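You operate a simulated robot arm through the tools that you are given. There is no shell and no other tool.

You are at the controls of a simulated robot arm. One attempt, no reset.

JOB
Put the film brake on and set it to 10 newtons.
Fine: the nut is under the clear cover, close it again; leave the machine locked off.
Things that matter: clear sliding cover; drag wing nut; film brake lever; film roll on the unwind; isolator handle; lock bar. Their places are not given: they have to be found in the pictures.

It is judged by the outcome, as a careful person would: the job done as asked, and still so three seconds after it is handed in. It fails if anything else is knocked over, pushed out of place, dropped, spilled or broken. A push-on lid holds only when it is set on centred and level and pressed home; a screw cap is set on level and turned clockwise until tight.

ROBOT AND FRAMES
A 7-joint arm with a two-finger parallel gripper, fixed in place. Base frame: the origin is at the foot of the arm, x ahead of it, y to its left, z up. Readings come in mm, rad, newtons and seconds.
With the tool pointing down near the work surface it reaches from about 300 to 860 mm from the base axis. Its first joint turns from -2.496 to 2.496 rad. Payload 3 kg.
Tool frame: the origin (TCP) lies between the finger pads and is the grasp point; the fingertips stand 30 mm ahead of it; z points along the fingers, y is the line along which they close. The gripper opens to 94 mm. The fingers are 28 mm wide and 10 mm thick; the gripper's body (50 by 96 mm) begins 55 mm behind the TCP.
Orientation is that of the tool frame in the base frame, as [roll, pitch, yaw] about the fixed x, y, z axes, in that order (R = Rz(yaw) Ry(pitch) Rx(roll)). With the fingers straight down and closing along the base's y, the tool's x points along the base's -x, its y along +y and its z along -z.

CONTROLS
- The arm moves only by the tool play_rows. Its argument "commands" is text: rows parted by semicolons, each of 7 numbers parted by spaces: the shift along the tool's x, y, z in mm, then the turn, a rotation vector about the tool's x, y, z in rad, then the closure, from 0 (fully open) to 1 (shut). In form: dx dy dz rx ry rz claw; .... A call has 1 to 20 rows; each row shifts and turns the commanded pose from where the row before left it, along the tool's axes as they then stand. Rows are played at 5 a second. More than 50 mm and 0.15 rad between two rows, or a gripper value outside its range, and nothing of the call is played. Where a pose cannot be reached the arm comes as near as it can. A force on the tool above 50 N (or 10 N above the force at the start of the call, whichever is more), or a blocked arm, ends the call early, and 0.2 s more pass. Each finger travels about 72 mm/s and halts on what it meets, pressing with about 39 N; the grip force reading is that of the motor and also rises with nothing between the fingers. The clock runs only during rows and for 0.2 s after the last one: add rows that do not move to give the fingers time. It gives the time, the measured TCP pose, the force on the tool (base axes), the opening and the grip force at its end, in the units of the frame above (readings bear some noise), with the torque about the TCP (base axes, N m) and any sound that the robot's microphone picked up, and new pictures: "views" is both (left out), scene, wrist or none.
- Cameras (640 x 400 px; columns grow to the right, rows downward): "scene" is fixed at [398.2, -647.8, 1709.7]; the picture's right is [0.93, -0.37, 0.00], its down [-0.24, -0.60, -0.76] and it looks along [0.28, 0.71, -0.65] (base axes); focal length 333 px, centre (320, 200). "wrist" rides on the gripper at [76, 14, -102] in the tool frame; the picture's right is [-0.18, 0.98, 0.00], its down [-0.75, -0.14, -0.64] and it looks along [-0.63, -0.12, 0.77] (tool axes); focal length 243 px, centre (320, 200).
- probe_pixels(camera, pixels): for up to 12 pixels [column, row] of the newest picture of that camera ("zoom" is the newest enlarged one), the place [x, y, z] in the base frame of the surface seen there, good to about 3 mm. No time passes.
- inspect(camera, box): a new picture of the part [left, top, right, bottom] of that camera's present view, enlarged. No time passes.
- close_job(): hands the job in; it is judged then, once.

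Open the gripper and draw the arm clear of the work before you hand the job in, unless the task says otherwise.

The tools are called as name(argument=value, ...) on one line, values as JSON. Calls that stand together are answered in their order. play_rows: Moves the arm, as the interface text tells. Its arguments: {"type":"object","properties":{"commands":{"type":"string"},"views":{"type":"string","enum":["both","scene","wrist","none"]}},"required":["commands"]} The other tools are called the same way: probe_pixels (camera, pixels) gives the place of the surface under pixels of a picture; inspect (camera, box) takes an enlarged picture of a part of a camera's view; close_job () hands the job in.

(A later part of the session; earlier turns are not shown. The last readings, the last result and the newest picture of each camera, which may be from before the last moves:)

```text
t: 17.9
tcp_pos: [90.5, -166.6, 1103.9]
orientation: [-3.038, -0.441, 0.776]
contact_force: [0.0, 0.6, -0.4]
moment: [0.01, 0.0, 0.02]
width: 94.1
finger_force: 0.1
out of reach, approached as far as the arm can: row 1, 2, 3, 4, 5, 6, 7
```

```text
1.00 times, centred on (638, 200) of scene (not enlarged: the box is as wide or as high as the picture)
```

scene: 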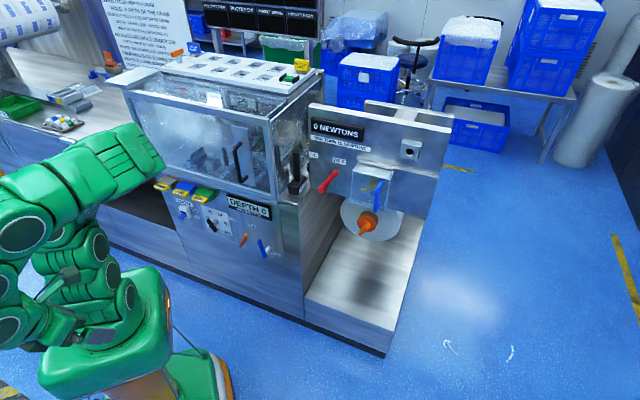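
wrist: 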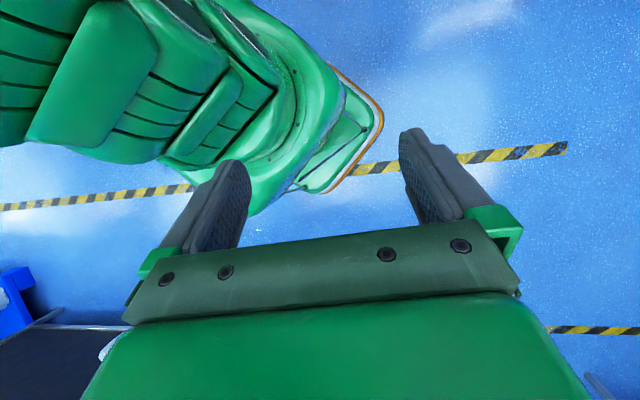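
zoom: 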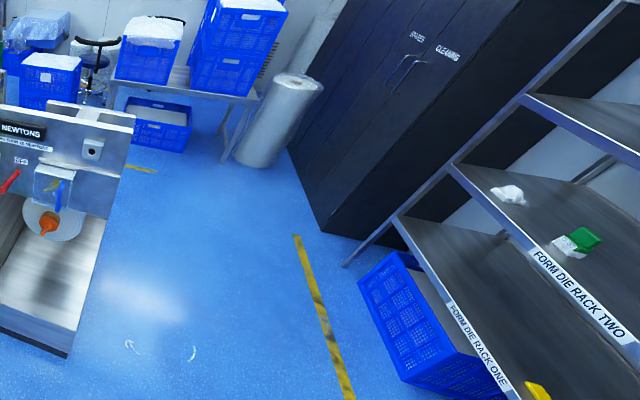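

The line of machines continues to the left beyond the frame. I try boxes with negative columns to zoom there.

inspect(camera="scene", box=[-260, 40, -60, 165])

inspect(camera="scene", box=[0, 60, 4, 200])

```text
refused: -260 is not a number from 0 to 640
```

```text
2.86 times, centred on (2, 130) of scene
```

zoom: 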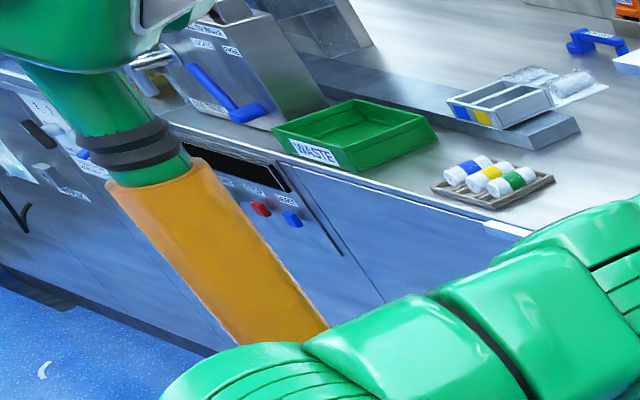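

I retake the wide left view and probe the coloured parts on the far stations.

inspect(camera="scene", box=[0, 0, 4, 240])

inspect(camera="scene", box=[0, 0, 4, 400])

probe_pixels(camera="zoom", pixels=[[138, 117], [160, 85], [185, 100], [205, 130], [80, 22], [50, 60], [300, 115], [110, 80]])

```text
1.67 times, centred on (2, 120) of scene
```

zoom: 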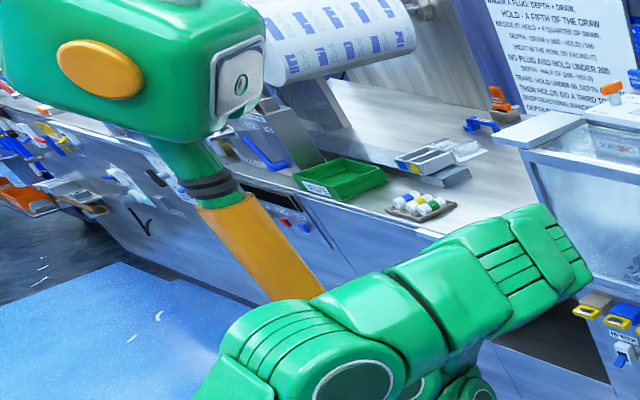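

```text
1.00 times, centred on (2, 200) of scene (not enlarged: the box is as wide or as high as the picture)
```

zoom: 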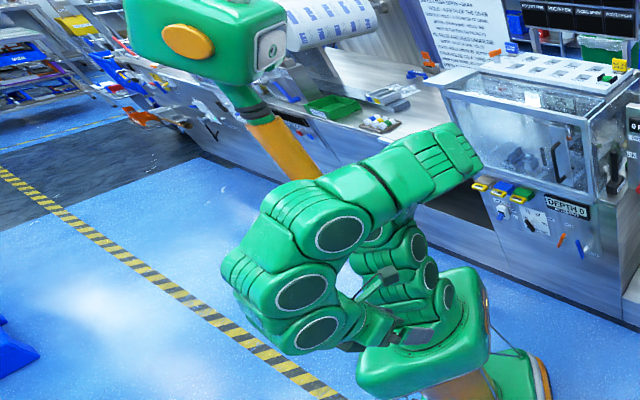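

```text
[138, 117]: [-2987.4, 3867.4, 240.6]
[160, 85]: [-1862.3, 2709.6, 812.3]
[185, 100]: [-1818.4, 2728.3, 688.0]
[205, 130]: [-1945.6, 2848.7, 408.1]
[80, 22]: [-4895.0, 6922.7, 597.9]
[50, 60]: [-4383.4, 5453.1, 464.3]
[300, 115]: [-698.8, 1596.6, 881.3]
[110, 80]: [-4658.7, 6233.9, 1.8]
```

The far parts are several metres away, so not relevant. The robot's own head stands left of the arm; the elbow may have hit it. I probe the head and neck in the wide zoom.

probe_pixels(camera="zoom", pixels=[[190, 40], [270, 50], [240, 95], [280, 140], [310, 175], [265, 110], [350, 230], [400, 150], [470, 165], [150, 30]])

```text
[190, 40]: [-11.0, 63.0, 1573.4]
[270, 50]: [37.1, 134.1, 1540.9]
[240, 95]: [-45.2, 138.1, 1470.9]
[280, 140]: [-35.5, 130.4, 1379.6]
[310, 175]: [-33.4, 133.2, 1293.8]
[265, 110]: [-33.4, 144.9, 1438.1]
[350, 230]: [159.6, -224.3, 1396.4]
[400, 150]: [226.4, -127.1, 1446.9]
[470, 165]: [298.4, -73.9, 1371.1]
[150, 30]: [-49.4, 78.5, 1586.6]
```

The neck and head stand at about (-35,150), so the elbow had bumped them. I unwind by reversing the gripper turn.

play_rows(commands="0 0 0 0 0 -0.145 0;0 0 0 0 0 -0.145 0;0 0 0 0 0 -0.145 0;0 0 0 0 0 -0.145 0;0 0 0 0 0 -0.145 0;0 0 0 0 0 -0.145 0;0 0 0 0 0 -0.145 0;0 0 0 0 0 -0.145 0;0 0 0 0 0 0 0", views="both")

```text
t: 19.9
tcp_pos: [90.3, -166.6, 1103.2]
orientation: [2.766, -0.262, 2.009]
contact_force: [1.2, 0.8, 0.2]
moment: [0.0, 0.01, -0.04]
width: 94.0
finger_force: 0.1
```

scene: 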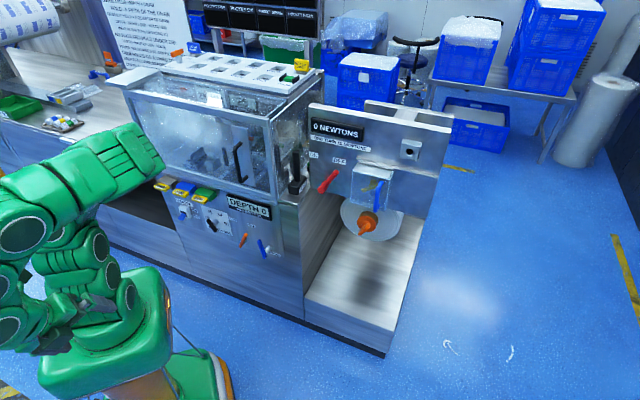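
wrist: 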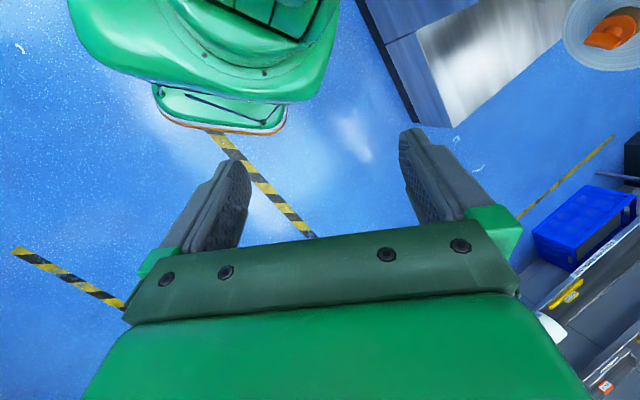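

The wrist turns freely here. I now try to extend outward, toward (+x,-y), in 40 mm steps.

play_rows(commands="-36 16 -4 0 0 0 0;-36 16 -4 0 0 0 0;-36 16 -4 0 0 0 0;-36 16 -4 0 0 0 0;-36 16 -4 0 0 0 0;0 0 0 0 0 0 0", views="scene")

```text
t: 21.3
tcp_pos: [228.1, -307.1, 1103.3]
orientation: [2.767, -0.262, 2.006]
contact_force: [-0.5, 0.4, 0.6]
moment: [-0.01, 0.02, 0.01]
width: 93.9
finger_force: 0.0
```

scene: 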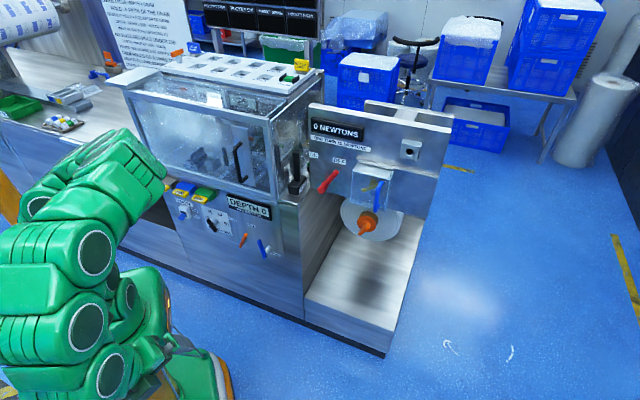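

It follows exactly now. I continue in +x direction to about (470,-307).

play_rows(commands="-16.4 35.3 9.2 0 0 0 0;-16.4 35.3 9.2 0 0 0 0;-16.4 35.3 9.2 0 0 0 0;-16.4 35.3 9.2 0 0 0 0;-16.4 35.3 9.2 0 0 0 0;-16.4 35.3 9.2 0 0 0 0;0 0 0 0 0 0 0", views="both")

```text
t: 22.9
tcp_pos: [467.1, -304.6, 1101.5]
orientation: [2.768, -0.262, 2.009]
contact_force: [0.1, 0.1, -0.4]
moment: [-0.01, -0.01, 0.01]
width: 94.1
finger_force: 0.1
```

scene: 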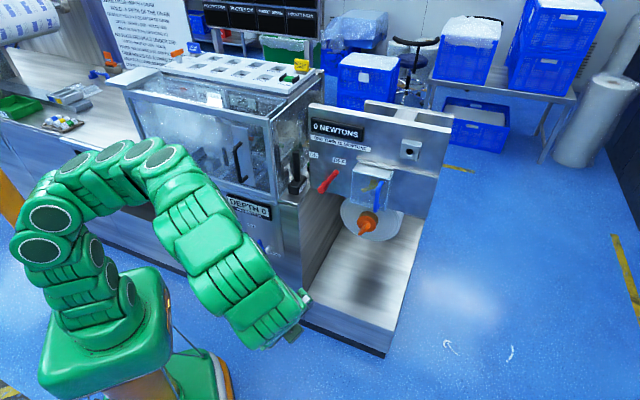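
wrist: 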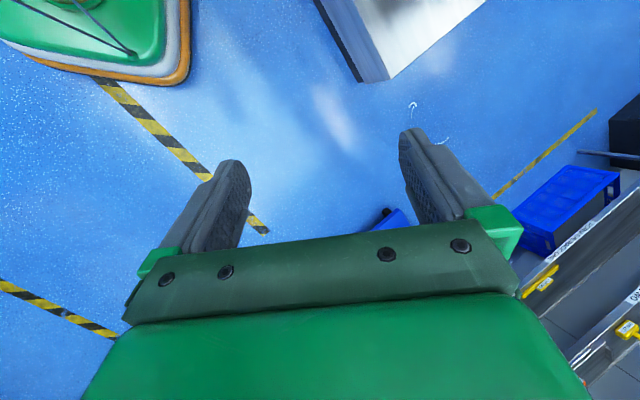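

The arm is well placed in front. I turn the gripper +1.2 about its axis, then tilt it to the horizontal toward the panel (camera ends up on top).

play_rows(commands="0 0 0 0 0 0.15 0;0 0 0 0 0 0.15 0;0 0 0 0 0 0.15 0;0 0 0 0 0 0.15 0;0 0 0 0 0 0.15 0;0 0 0 0 0 0.15 0;0 0 0 0 0 0.15 0;0 0 0 0 0 0.15 0;0 0 0 0 0 0 0", views="none")

```text
t: 24.9
tcp_pos: [197.5, -258.9, 1035.3]
orientation: [3.079, -0.455, 1.137]
contact_force: [0.4, 0.1, -1.0]
moment: [0.0, 0.0, 0.01]
width: 94.0
finger_force: 0.0
out of reach, approached as far as the arm can: row 1, 2, 3, 4, 5, 6, 7, 8
```

Turning that way pushes against a joint limit at once, so I reverse it and move out again, then turn the other way (toward the starting orientation).

play_rows(commands="0 0 0 0 0 -0.15 0;0 0 0 0 0 -0.15 0;0 0 0 0 0 -0.15 0;0 0 0 0 0 -0.15 0;0 0 0 0 0 -0.15 0;0 0 0 0 0 -0.15 0;0 0 0 0 0 -0.15 0;0 0 0 0 0 -0.15 0;0 0 0 0 0 0 0", views="scene")

```text
t: 26.9
tcp_pos: [198.7, -257.9, 1036.7]
orientation: [2.701, -0.116, 2.34]
contact_force: [-0.4, 0.9, -1.0]
moment: [0.03, 0.04, 0.02]
width: 94.0
finger_force: 0.1
```

scene: 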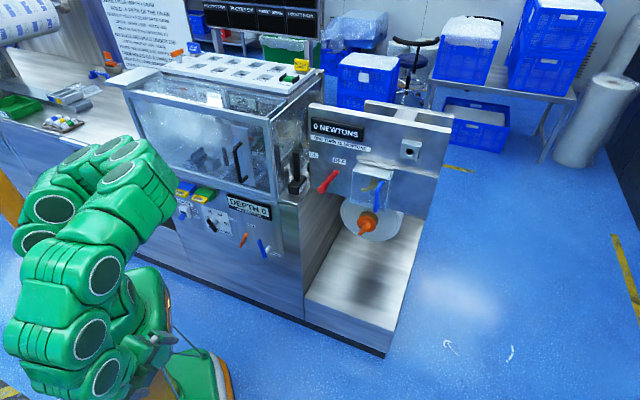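

I move out to about (500,-250,1250) and then return to the starting tool-down orientation in seven small turns.

play_rows(commands="-19.7 33.5 -13.1 0 0 0 0;-19.7 33.5 -13.1 0 0 0 0;-19.7 33.5 -13.1 0 0 0 0;-19.7 33.5 -13.1 0 0 0 0;-19.7 33.5 -13.1 0 0 0 0;-19.7 33.5 -13.1 0 0 0 0;-19.7 33.5 -13.1 0 0 0 0;-19.7 33.5 -13.1 0 0 0 0;-19.7 33.5 -13.1 0 0 0 0;0 0 0 0.0661 0.0098 -0.1162 0;0 0 0 0.0661 0.0098 -0.1162 0;0 0 0 0.0661 0.0098 -0.1162 0;0 0 0 0.0661 0.0098 -0.1162 0;0 0 0 0.0661 0.0098 -0.1162 0;0 0 0 0.0661 0.0098 -0.1162 0;0 0 0 0.0661 0.0098 -0.1162 0;0 0 0 0 0 0 0", views="both")

```text
t: 30.5
tcp_pos: [500.1, -250.2, 1247.8]
orientation: [-3.14, -0.001, -3.139]
contact_force: [-0.1, -0.2, 0.5]
moment: [-0.01, -0.03, 0.01]
width: 93.8
finger_force: 0.0
```

scene: 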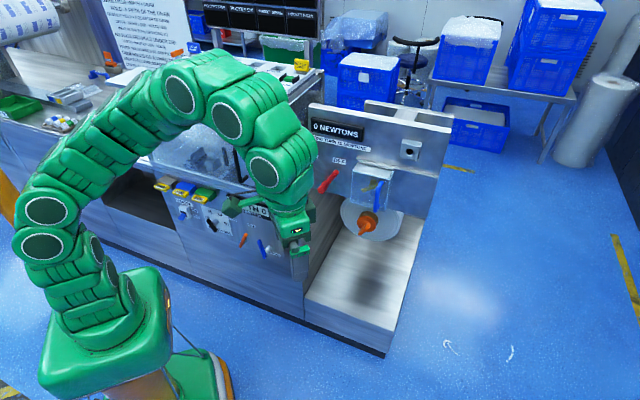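
wrist: 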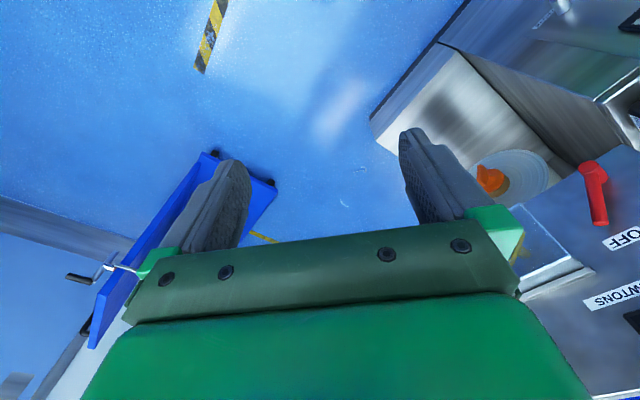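

Back exactly in the starting orientation at (500,-250,1248). I test the free turning range in the other sense (-rz).

play_rows(commands="0 0 0 0 0 -0.15 0;0 0 0 0 0 -0.15 0;0 0 0 0 0 -0.15 0;0 0 0 0 0 -0.15 0;0 0 0 0 0 -0.15 0;0 0 0 0 0 -0.15 0;0 0 0 0 0 -0.15 0;0 0 0 0 0 -0.15 0;0 0 0 0 0 0 0", views="scene")

```text
t: 32.5
tcp_pos: [500.0, -249.6, 1248.2]
orientation: [3.141, 0.0, -1.941]
contact_force: [-0.3, -0.9, -0.6]
moment: [0.0, -0.01, 0.04]
width: 94.0
finger_force: 0.1
```

scene: 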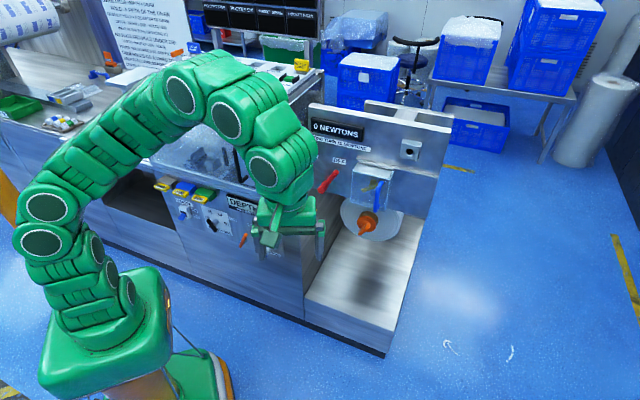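

The -rz side is free. I continue that way until tool x points along azimuth 45°.

play_rows(commands="0 0 0 0 0 -0.143 0;0 0 0 0 0 -0.143 0;0 0 0 0 0 -0.143 0;0 0 0 0 0 -0.143 0;0 0 0 0 0 -0.143 0;0 0 0 0 0 -0.143 0;0 0 0 0 0 -0.143 0;0 0 0 0 0 -0.143 0;0 0 0 0 0 -0.143 0;0 0 0 0 0 -0.143 0;0 0 0 0 0 -0.143 0;0 0 0 0 0 -0.143 0;0 0 0 0 0 -0.143 0;0 0 0 0 0 -0.143 0;0 0 0 0 0 -0.143 0;0 0 0 0 0 -0.143 0;0 0 0 0 0 -0.143 0;0 0 0 0 0 -0.143 0;0 0 0 0 0 -0.143 0;0 0 0 0 0 0 0", views="both")

```text
t: 36.7
tcp_pos: [500.3, -251.5, 1247.9]
orientation: [-3.142, 0.0, 0.775]
contact_force: [-0.6, 0.5, -0.2]
moment: [0.02, 0.01, 0.0]
width: 94.0
finger_force: 0.0
```

scene: 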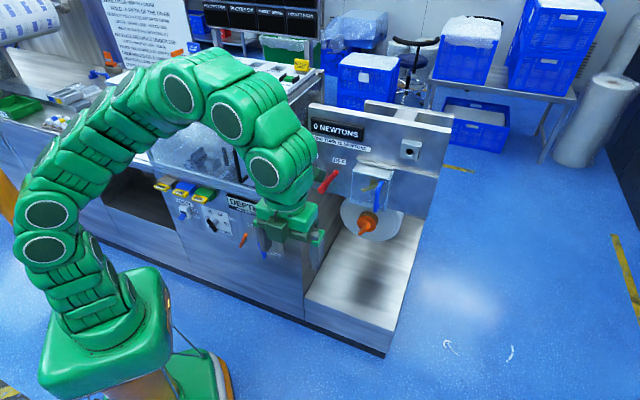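
wrist: 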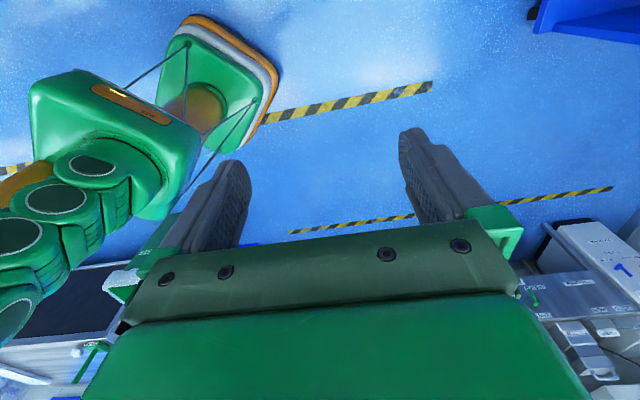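

Tool x now at azimuth 44°. I tilt the tool to the horizontal (+ry) in open space, facing the panel.

play_rows(commands="0 0 0 0 0.143 0 0;0 0 0 0 0.143 0 0;0 0 0 0 0.143 0 0;0 0 0 0 0.143 0 0;0 0 0 0 0.143 0 0;0 0 0 0 0.143 0 0;0 0 0 0 0.143 0 0;0 0 0 0 0.143 0 0;0 0 0 0 0.143 0 0;0 0 0 0 0.143 0 0;0 0 0 0 0.141 0 0;0 0 0 0 0 0 0", views="both")

```text
t: 39.3
tcp_pos: [499.6, -250.5, 1249.0]
orientation: [-1.721, -1.571, -0.648]
contact_force: [-0.3, 0.3, -0.3]
moment: [-0.03, 0.0, 0.01]
width: 94.1
finger_force: 0.1
```

scene: 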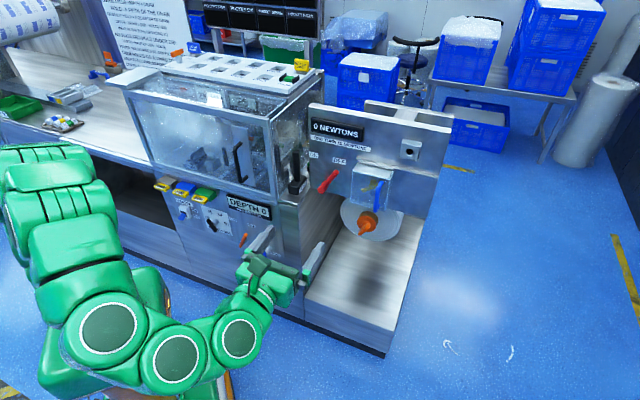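
wrist: 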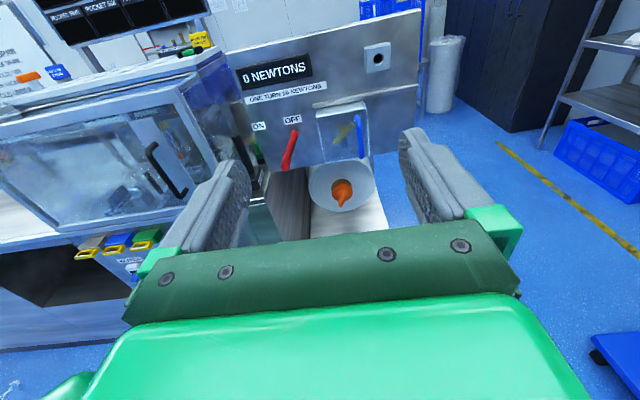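

Now the wrist camera sees the panel upright and square. I enlarge it.

inspect(camera="wrist", box=[230, 10, 430, 220])

inspect(camera="wrist", box=[240, 100, 390, 210])

inspect(camera="wrist", box=[0, 0, 230, 150])

inspect(camera="wrist", box=[410, 0, 640, 150])

```text
1.90 times, centred on (330, 115) of wrist
```

zoom: 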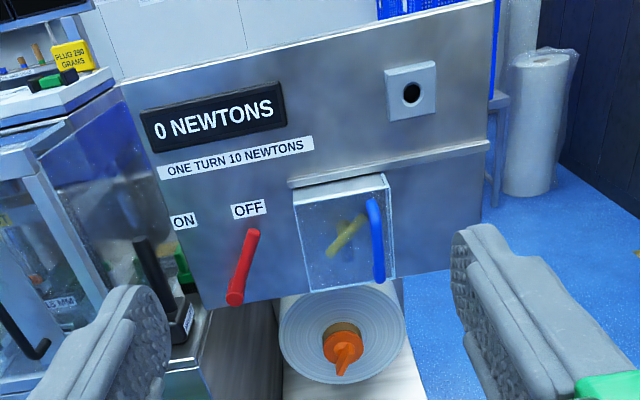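

```text
3.64 times, centred on (315, 155) of wrist
```

zoom: 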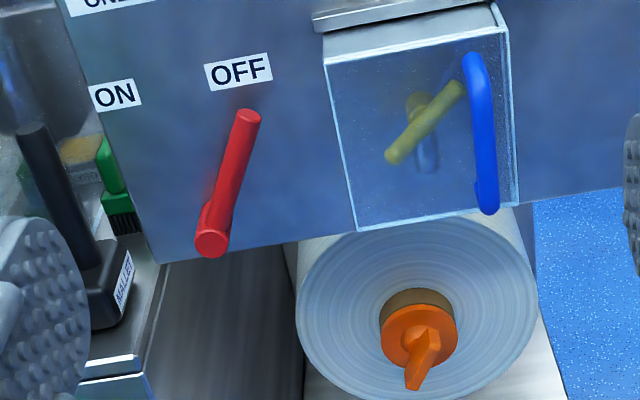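

```text
2.67 times, centred on (115, 75) of wrist
```

zoom: 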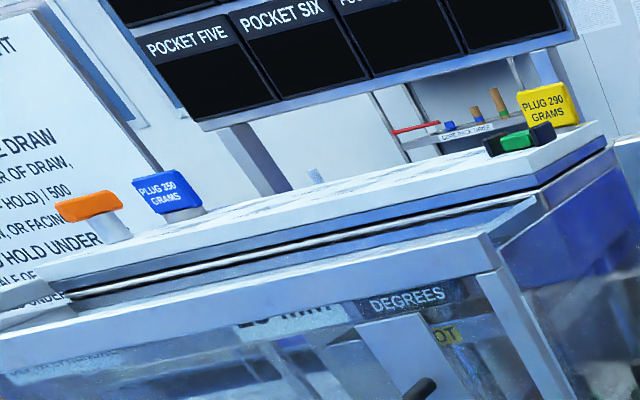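

```text
2.67 times, centred on (525, 75) of wrist
```

zoom: 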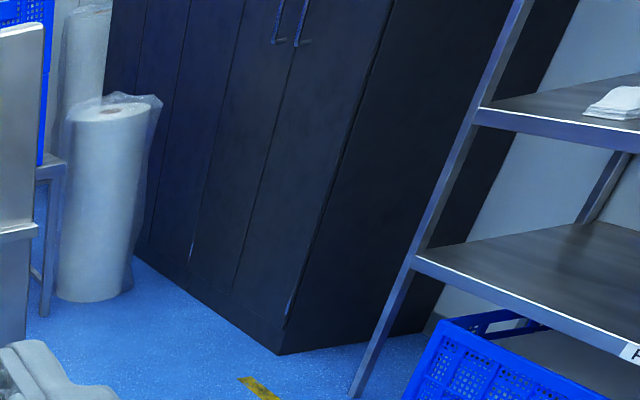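

Lever, cover, nut and roll are clear. I still look for the isolator, so I yaw the tool to the left in place to scan the machine front.

play_rows(commands="0 0 0 0.14 0 0 0;0 0 0 0.14 0 0 0;0 0 0 0.14 0 0 0;0 0 0 0.14 0 0 0;0 0 0 0.14 0 0 0;0 0 0 0.14 0 0 0;0 0 0 0 0 0 0", views="both")

```text
t: 40.9
tcp_pos: [478.4, -237.8, 1247.9]
orientation: [2.491, -1.568, 1.979]
contact_force: [1.3, 0.1, 0.1]
moment: [0.0, 0.0, 0.03]
width: 94.0
finger_force: 0.1
out of reach, approached as far as the arm can: row 4, 5, 6
```

scene: 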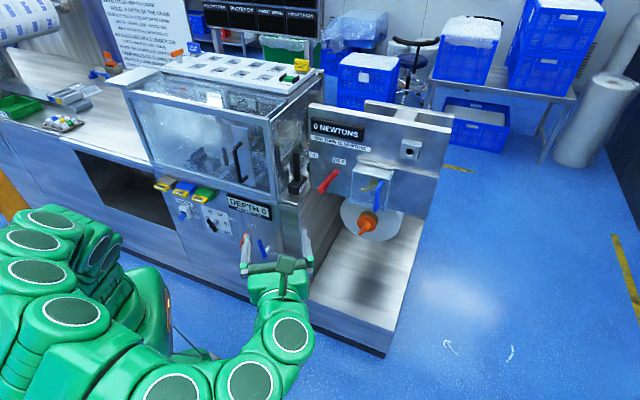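
wrist: 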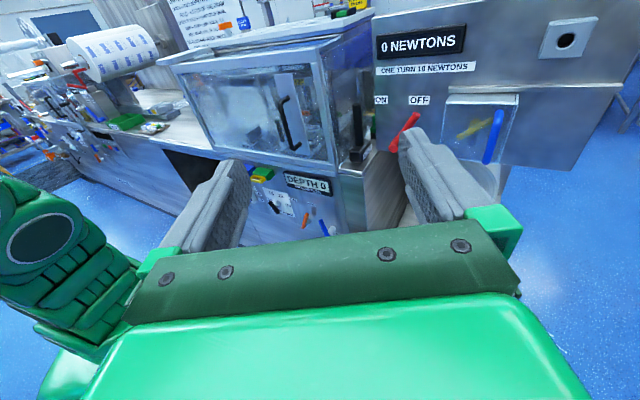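

The front face with the bay is now free of the arm in the scene view; I enlarge it and the left of the wrist view.

inspect(camera="scene", box=[0, 110, 160, 220])

inspect(camera="wrist", box=[0, 10, 190, 180])

inspect(camera="wrist", box=[160, 60, 420, 240])

inspect(camera="scene", box=[0, 100, 4, 220])

```text
3.64 times, centred on (80, 165) of scene
```

zoom: 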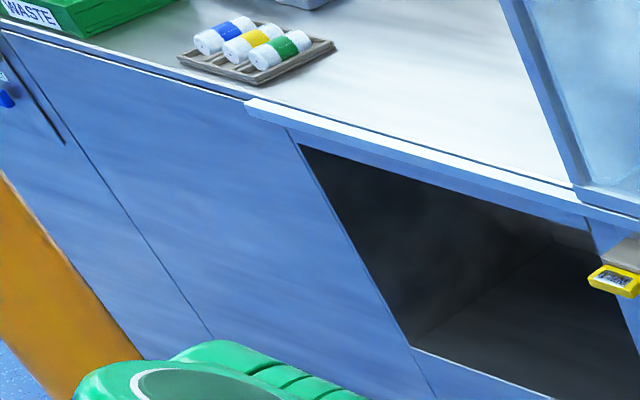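

```text
2.35 times, centred on (95, 95) of wrist
```

zoom: 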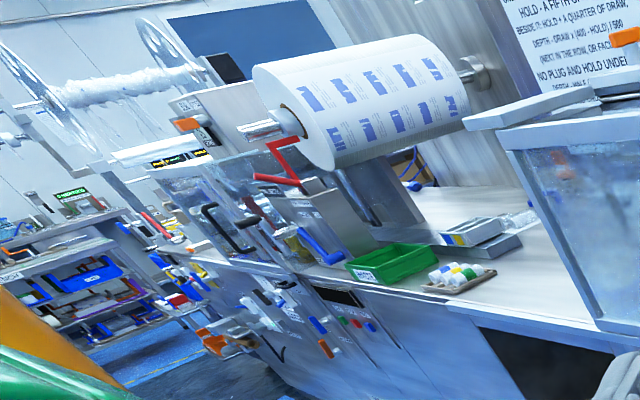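

```text
2.22 times, centred on (290, 150) of wrist
```

zoom: 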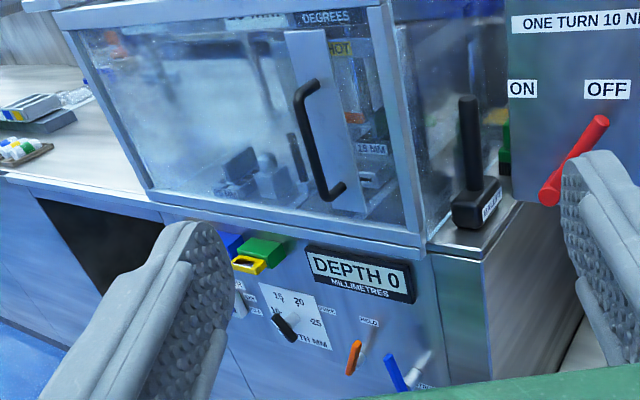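

```text
3.33 times, centred on (2, 160) of scene
```

zoom: 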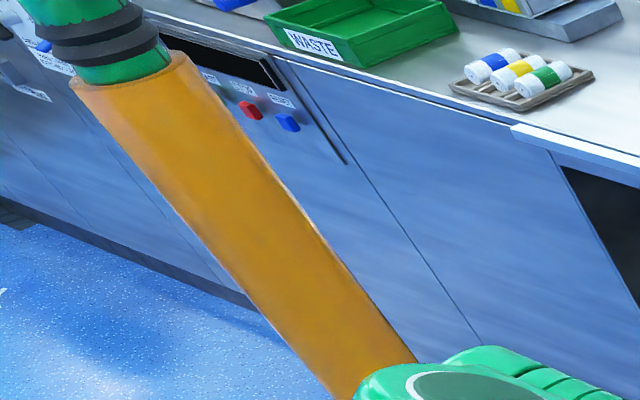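

There is an orange handle near wrist pixel (97,158) beside the STOP/RESET panel. I enlarge it.

inspect(camera="wrist", box=[70, 125, 140, 170])

probe_pixels(camera="zoom", pixels=[[250, 330], [300, 200], [120, 250]])

inspect(camera="wrist", box=[40, 80, 140, 150])

inspect(camera="wrist", box=[0, 110, 80, 180])

```text
8.89 times, centred on (105, 148) of wrist
```

zoom: 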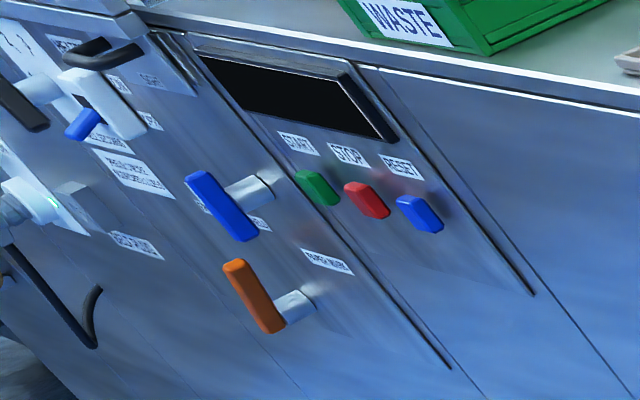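

```text
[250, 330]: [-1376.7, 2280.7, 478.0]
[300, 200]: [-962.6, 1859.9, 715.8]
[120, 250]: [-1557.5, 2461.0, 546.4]
```

```text
5.71 times, centred on (90, 115) of wrist
```

zoom: 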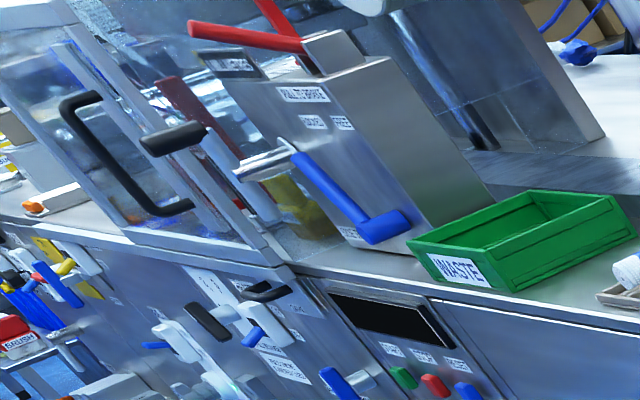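

```text
5.71 times, centred on (40, 145) of wrist
```

zoom: 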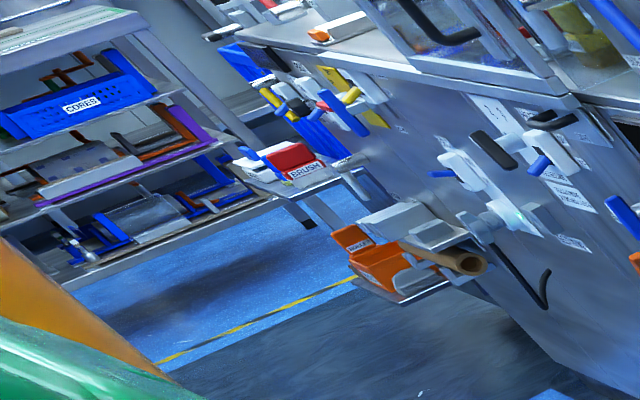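

A yellow plate with red and blue parts shows far left, near wrist pixel (42,127). I enlarge strongly.

inspect(camera="wrist", box=[26, 112, 58, 136])

probe_pixels(camera="zoom", pixels=[[320, 200], [250, 200], [400, 200], [300, 100]])

```text
16.00 times, centred on (42, 124) of wrist
```

zoom: 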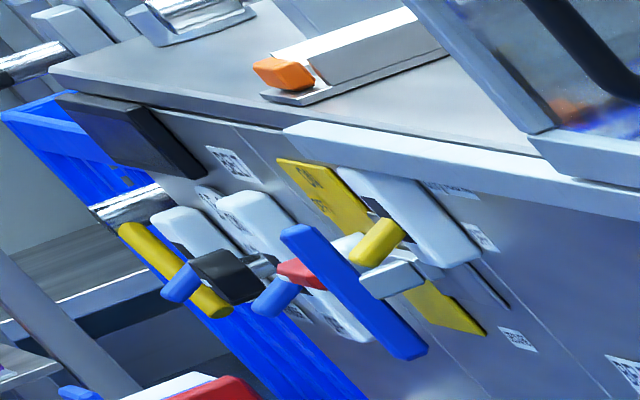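

```text
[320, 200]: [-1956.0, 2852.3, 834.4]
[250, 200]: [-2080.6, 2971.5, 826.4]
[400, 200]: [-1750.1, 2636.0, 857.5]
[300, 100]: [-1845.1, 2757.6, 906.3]
```

The yellow plate with red handle and blue bar stands at about (-1950,2850), over 3 m away: that is the machine's isolator with its lock bar, out of reach, and I read it as already locked off, so it stays untouched. I turn back to face the panel and approach to ~300 mm.

play_rows(commands="0 0 0 -0.128 0 0 0;0 0 0 -0.128 0 0 0;0 0 0 -0.128 0 0 0;0 0 0 -0.128 0 0 0;-24.7 -5.5 35.5 0 0 0 0;-24.7 -5.5 35.5 0 0 0 0;-24.7 -5.5 35.5 0 0 0 0;-24.7 -5.5 35.5 0 0 0 0;-24.7 -5.5 35.5 0 0 0 0;-24.7 -5.5 35.5 0 0 0 0;0 0 0 0 0 0 0", views="both")

```text
t: 43.3
tcp_pos: [599.9, -60.2, 1098.7]
orientation: [2.075, -1.566, 1.881]
contact_force: [-0.5, -0.7, 0.4]
moment: [-0.01, -0.01, -0.02]
width: 94.0
finger_force: 0.0
```

scene: 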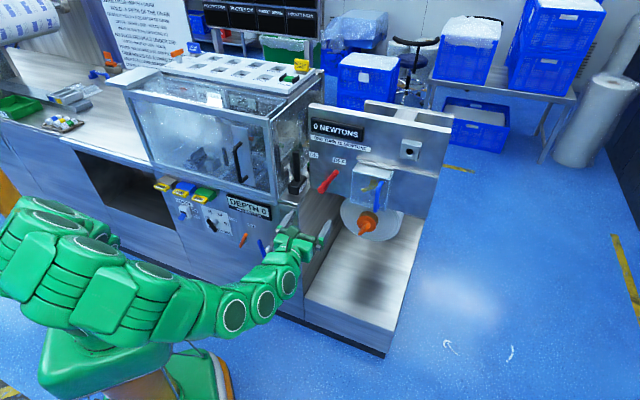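
wrist: 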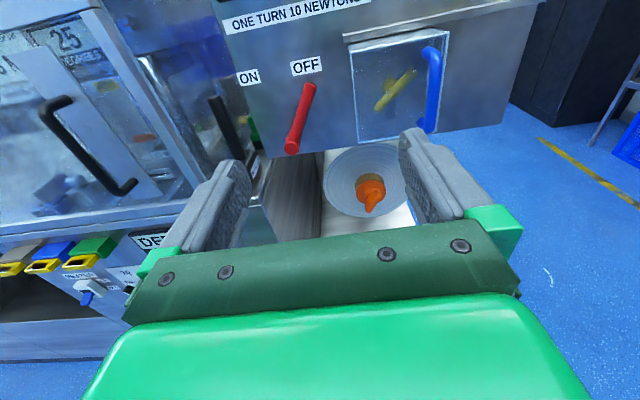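

Exactly placed at (600,-60,1099), azimuth 46.7°. I enlarge the panel in the wrist view and probe lever, cover and nut accurately.

inspect(camera="wrist", box=[340, 20, 460, 150])

inspect(camera="wrist", box=[230, 40, 350, 170])

probe_pixels(camera="wrist", pixels=[[309, 86], [300, 118], [292, 147], [248, 77], [306, 66], [353, 48], [447, 33], [430, 55], [432, 90], [429, 128], [350, 100], [470, 110]])

```text
3.08 times, centred on (400, 85) of wrist
```

zoom: 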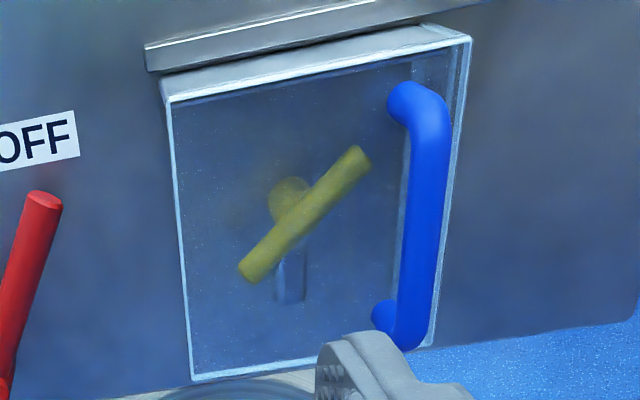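

```text
3.08 times, centred on (290, 105) of wrist
```

zoom: 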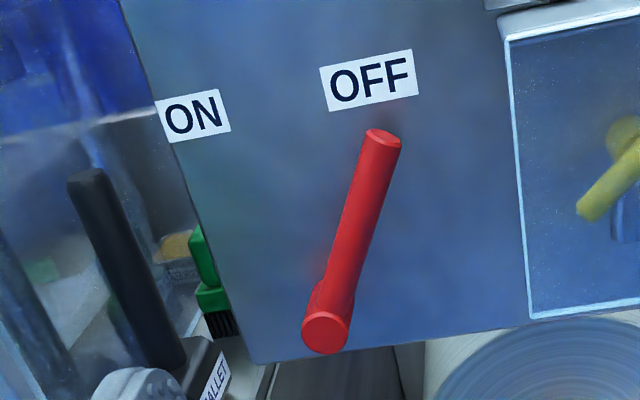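

```text
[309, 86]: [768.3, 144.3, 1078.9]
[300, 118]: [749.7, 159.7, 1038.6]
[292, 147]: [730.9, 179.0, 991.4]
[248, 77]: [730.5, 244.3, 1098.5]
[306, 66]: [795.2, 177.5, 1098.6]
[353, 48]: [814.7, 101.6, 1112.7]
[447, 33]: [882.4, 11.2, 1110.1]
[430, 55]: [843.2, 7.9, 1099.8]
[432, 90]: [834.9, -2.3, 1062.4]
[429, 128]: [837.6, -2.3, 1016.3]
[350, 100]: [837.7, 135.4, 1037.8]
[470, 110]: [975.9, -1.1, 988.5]
```

Lever pivot is at panel coordinates u≈60, z≈993, the rod leans 30° right at n≈52 (panel face n≈14); ON should be 30° left. I close the gripper and approach to the right of the lever tip, stopping ~50 mm short of it in depth.

play_rows(commands="-6 0 35 0 0 0 1;-6 1 35 0 0 0 1;-6 1 35 0 0 0 1;-6 1 35 0 0 0 1;-6 1 35 0 0 0 1;-6 1 30 0 0 0 1;0 0 0 0 0 0 1;0 0 0 0 0 0 1", views="both")

```text
t: 45.1
tcp_pos: [743.5, 85.8, 1063.1]
orientation: [1.92, -1.567, 2.037]
contact_force: [-1.2, -0.7, -0.1]
moment: [-0.01, -0.01, 0.01]
width: 0.3
finger_force: 33.6
```

scene: 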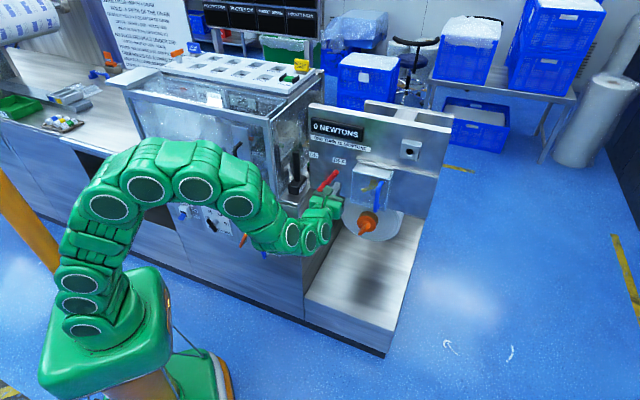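
wrist: 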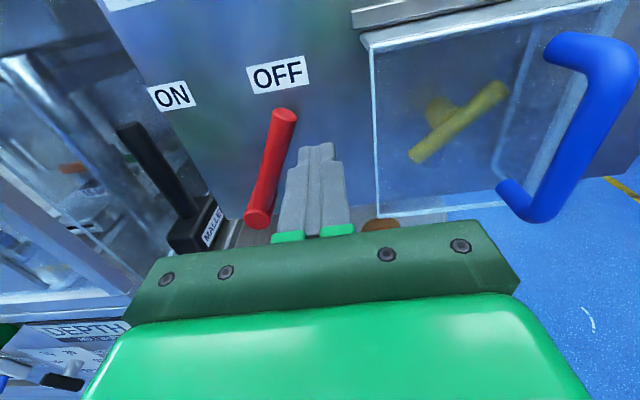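

Closed fingers stand right of the lever at wrist (318,175). I advance 52 mm and push left in 10 mm steps.

play_rows(commands="0 0 26 0 0 0 1;0 0 26 0 0 0 1;0 -10 0 0 0 0 1;0 -10 0 0 0 0 1;0 -10 0 0 0 0 1;0 -10 0 0 0 0 1;0 -10 0 0 0 0 1;0 0 0 0 0 0 1", views="both")

```text
t: 46.9
tcp_pos: [742.1, 157.4, 1061.9]
orientation: [2.049, -1.568, 1.907]
contact_force: [-0.3, 0.8, 0.0]
moment: [0.01, 0.03, 0.0]
width: 0.0
finger_force: 33.0
```

scene: 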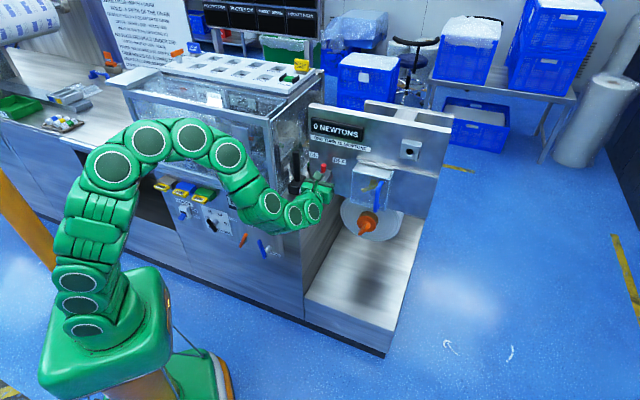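
wrist: 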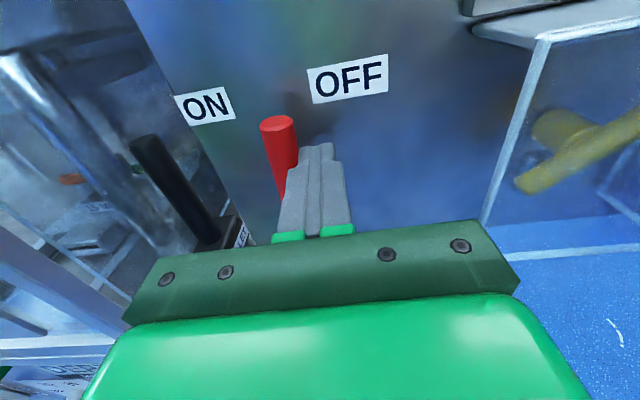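

The lever follows (now past vertical). I check clearance to the mallet and cabinet on the left before continuing.

probe_pixels(camera="wrist", pixels=[[150, 150], [195, 215], [225, 235], [60, 90], [130, 200], [278, 125], [205, 105]])

inspect(camera="scene", box=[260, 130, 360, 230])

```text
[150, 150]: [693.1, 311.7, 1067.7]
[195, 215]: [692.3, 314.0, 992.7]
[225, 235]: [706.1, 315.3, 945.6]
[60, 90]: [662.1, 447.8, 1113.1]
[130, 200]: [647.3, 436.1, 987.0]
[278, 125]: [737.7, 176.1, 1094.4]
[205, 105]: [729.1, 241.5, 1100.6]
```

```text
4.00 times, centred on (310, 180) of scene
```

zoom: 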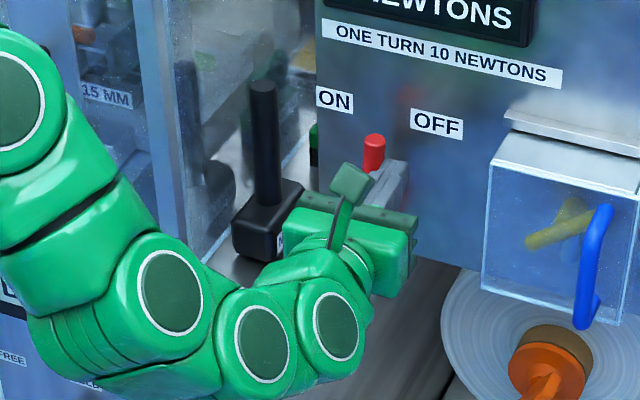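

Mallet is at u≈-60, well clear. Lever tip is at u≈66 (vertical); I keep pushing left 40 mm more.

play_rows(commands="0 -8 0 0 0 0 1;0 -8 0 0 0 0 1;0 -8 0 0 0 0 1;0 -8 0 0 0 0 1;0 0 0 0 0 0 1", views="wrist")

```text
t: 48.1
tcp_pos: [718.9, 180.3, 1062.6]
orientation: [2.171, -1.566, 1.785]
contact_force: [-0.9, -0.1, 0.6]
moment: [0.01, 0.0, 0.02]
width: 0.0
finger_force: 32.7
```

wrist: 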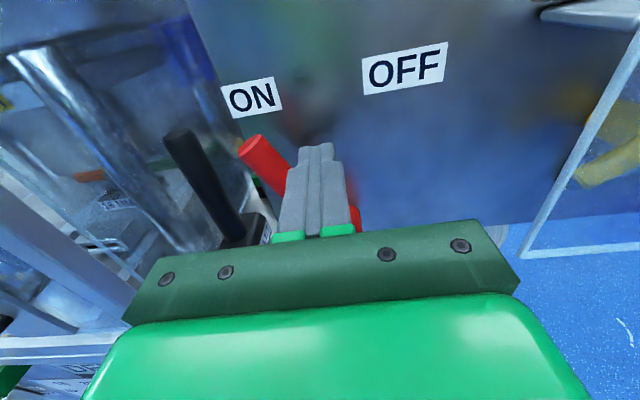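

The lever now leans left under ON. I probe its tip to check the angle.

probe_pixels(camera="wrist", pixels=[[252, 147], [262, 152], [280, 175], [356, 215], [355, 190]])

inspect(camera="scene", box=[290, 100, 380, 200])

```text
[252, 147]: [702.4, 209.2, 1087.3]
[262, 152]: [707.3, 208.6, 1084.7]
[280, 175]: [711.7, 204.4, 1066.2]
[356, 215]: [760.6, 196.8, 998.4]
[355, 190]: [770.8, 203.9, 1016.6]
```

```text
4.00 times, centred on (335, 150) of scene
```

zoom: 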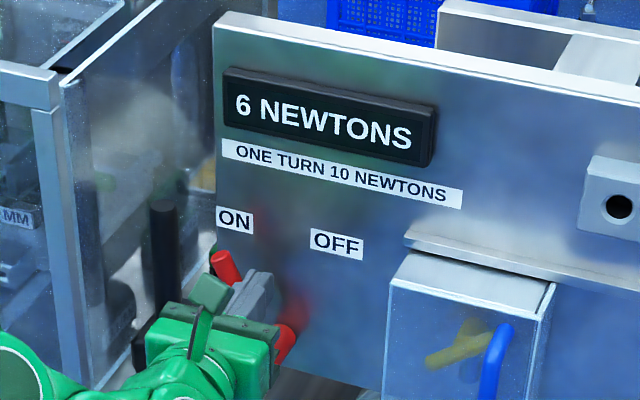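

The display now reads "6 NEWTONS": the brake is on and the nut needs +4 N (0.4 turn). The lever is ~24° left; I push gently further to find its stop.

play_rows(commands="0 -4 0 0 0 0 1;0 -4 0 0 0 0 1;0 -3 0 0 0 0 1;0 0 0 0 0 0 1", views="wrist")

inspect(camera="scene", box=[290, 100, 380, 200])

probe_pixels(camera="wrist", pixels=[[248, 150], [255, 155], [270, 175]])

```text
t: 49.1
tcp_pos: [713.6, 185.4, 1062.5]
orientation: [1.506, -1.567, 2.447]
contact_force: [41.0, -22.9, 2.5]
moment: [-0.28, -0.54, -0.98]
width: 0.0
finger_force: 32.4
```

wrist: 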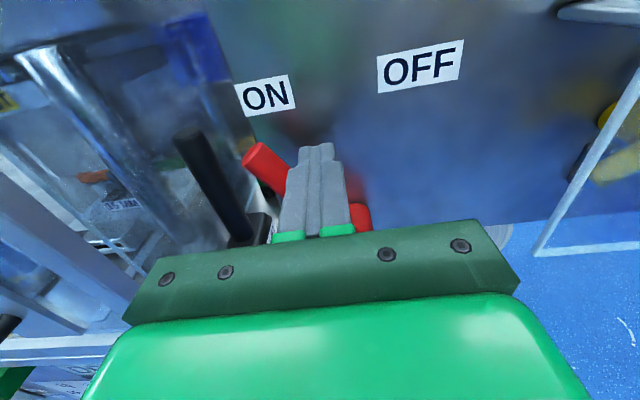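

```text
4.00 times, centred on (335, 150) of scene
```

zoom: 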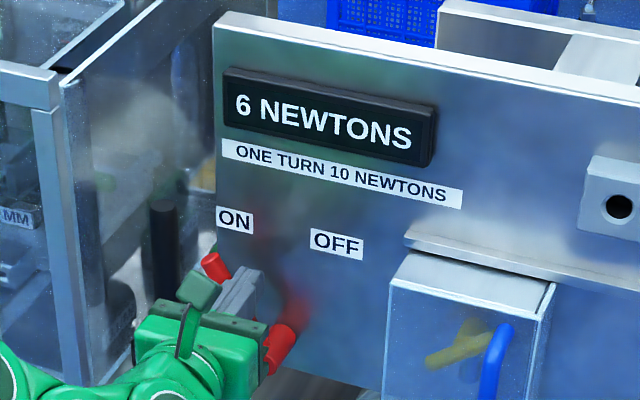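

```text
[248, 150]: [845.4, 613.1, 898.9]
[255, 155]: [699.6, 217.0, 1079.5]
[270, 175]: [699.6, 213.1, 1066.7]
```

The reaction of ~47 N shows the lever is at its ON stop. I back off to the right and withdraw 110 mm.

play_rows(commands="0 8 0 0 0 0 1;0 12 0 0 0 0 1;0 0 -30 0 0 0 1;0 0 -40 0 0 0 1;0 0 -40 0 0 0 1;0 0 0 0 0 0 1", views="both")

inspect(camera="scene", box=[290, 100, 380, 200])

```text
t: 50.5
tcp_pos: [651.8, 93.1, 1062.0]
orientation: [1.969, -1.567, 1.986]
contact_force: [-0.5, 0.1, -0.9]
moment: [-0.02, -0.02, -0.01]
width: 0.1
finger_force: 33.5
```

scene: 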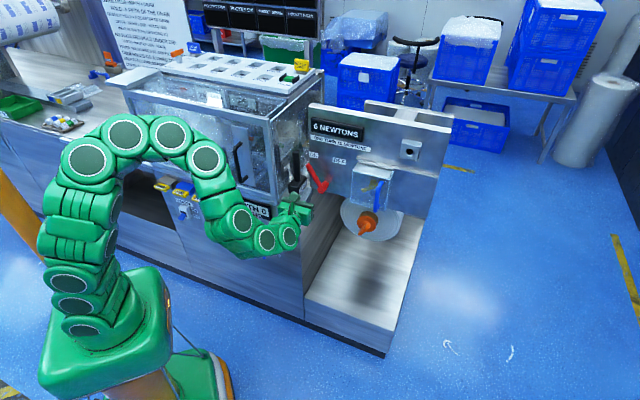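
wrist: 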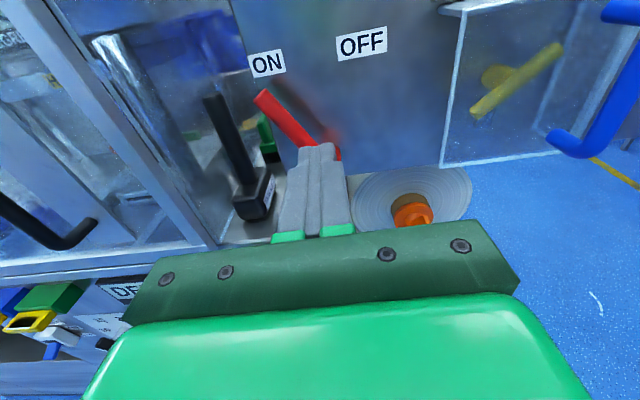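

```text
4.00 times, centred on (335, 150) of scene
```

zoom: 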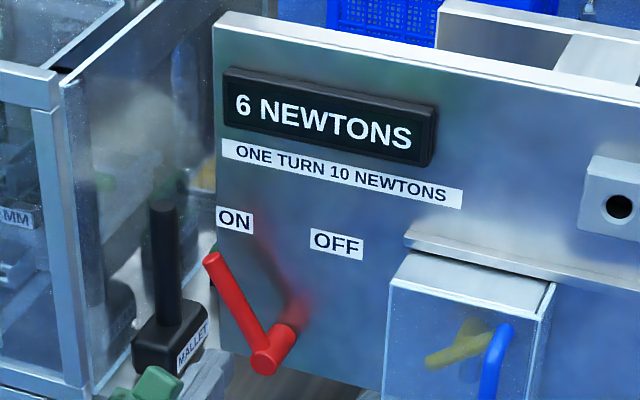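

The lever stays at ON and the display holds 6 N. Next the cover: handle at u≈260, n≈107–120, z 1012–1100. I move the closed fingers to the left of the handle, outside it (n≈160), and look.

play_rows(commands="-2 42 4 0 0 0 1;-2 42 4 0 0 0 1;-2 42 4 0 0 0 1;0 42 4 0 0 0 1;0 0 0 0 0 0 1", views="both")

```text
t: 51.7
tcp_pos: [783.7, -10.9, 1057.4]
orientation: [1.978, -1.568, 1.979]
contact_force: [0.5, 0.8, 0.0]
moment: [-0.01, -0.02, 0.0]
width: 0.0
finger_force: 32.9
```

scene: 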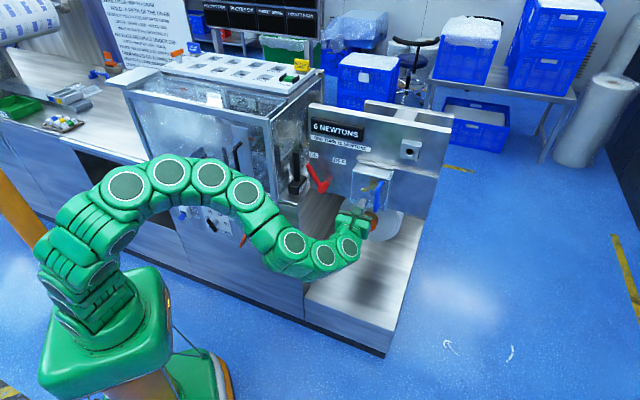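
wrist: 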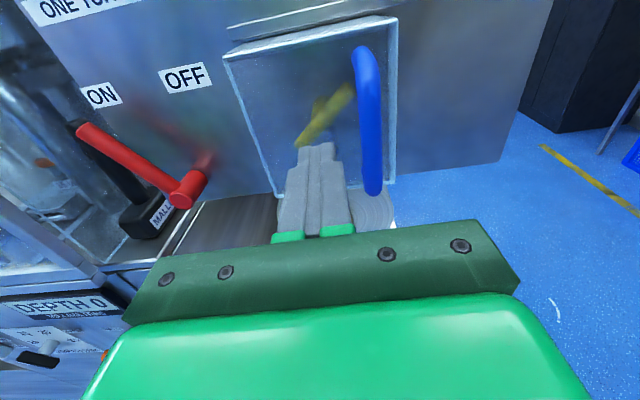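

Fingers are left of the handle. I probe the handle and the cover's front and edges once more before moving in.

probe_pixels(camera="wrist", pixels=[[362, 52], [369, 110], [373, 185], [252, 120], [391, 100], [300, 45], [270, 100], [340, 60], [320, 115], [391, 178], [430, 100], [229, 60]])

inspect(camera="wrist", box=[210, 0, 430, 210])

```text
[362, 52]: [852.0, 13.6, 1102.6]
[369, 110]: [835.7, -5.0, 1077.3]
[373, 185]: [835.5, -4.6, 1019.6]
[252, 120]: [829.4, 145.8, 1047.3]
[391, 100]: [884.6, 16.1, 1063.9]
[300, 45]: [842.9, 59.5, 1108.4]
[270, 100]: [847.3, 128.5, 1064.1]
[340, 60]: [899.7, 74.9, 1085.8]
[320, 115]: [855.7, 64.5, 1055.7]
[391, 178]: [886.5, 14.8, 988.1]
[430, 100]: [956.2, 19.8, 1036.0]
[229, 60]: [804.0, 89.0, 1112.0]
```

```text
1.90 times, centred on (320, 105) of wrist
```

zoom: 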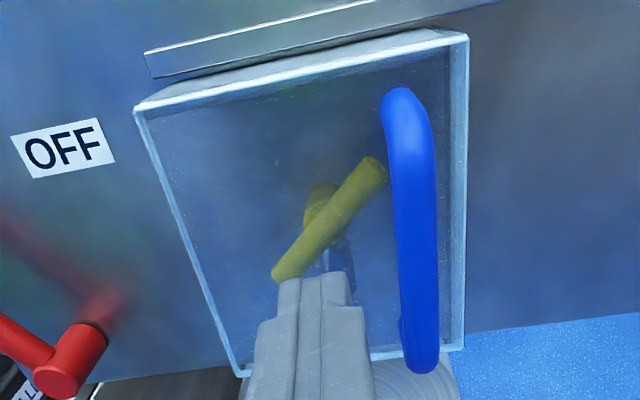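

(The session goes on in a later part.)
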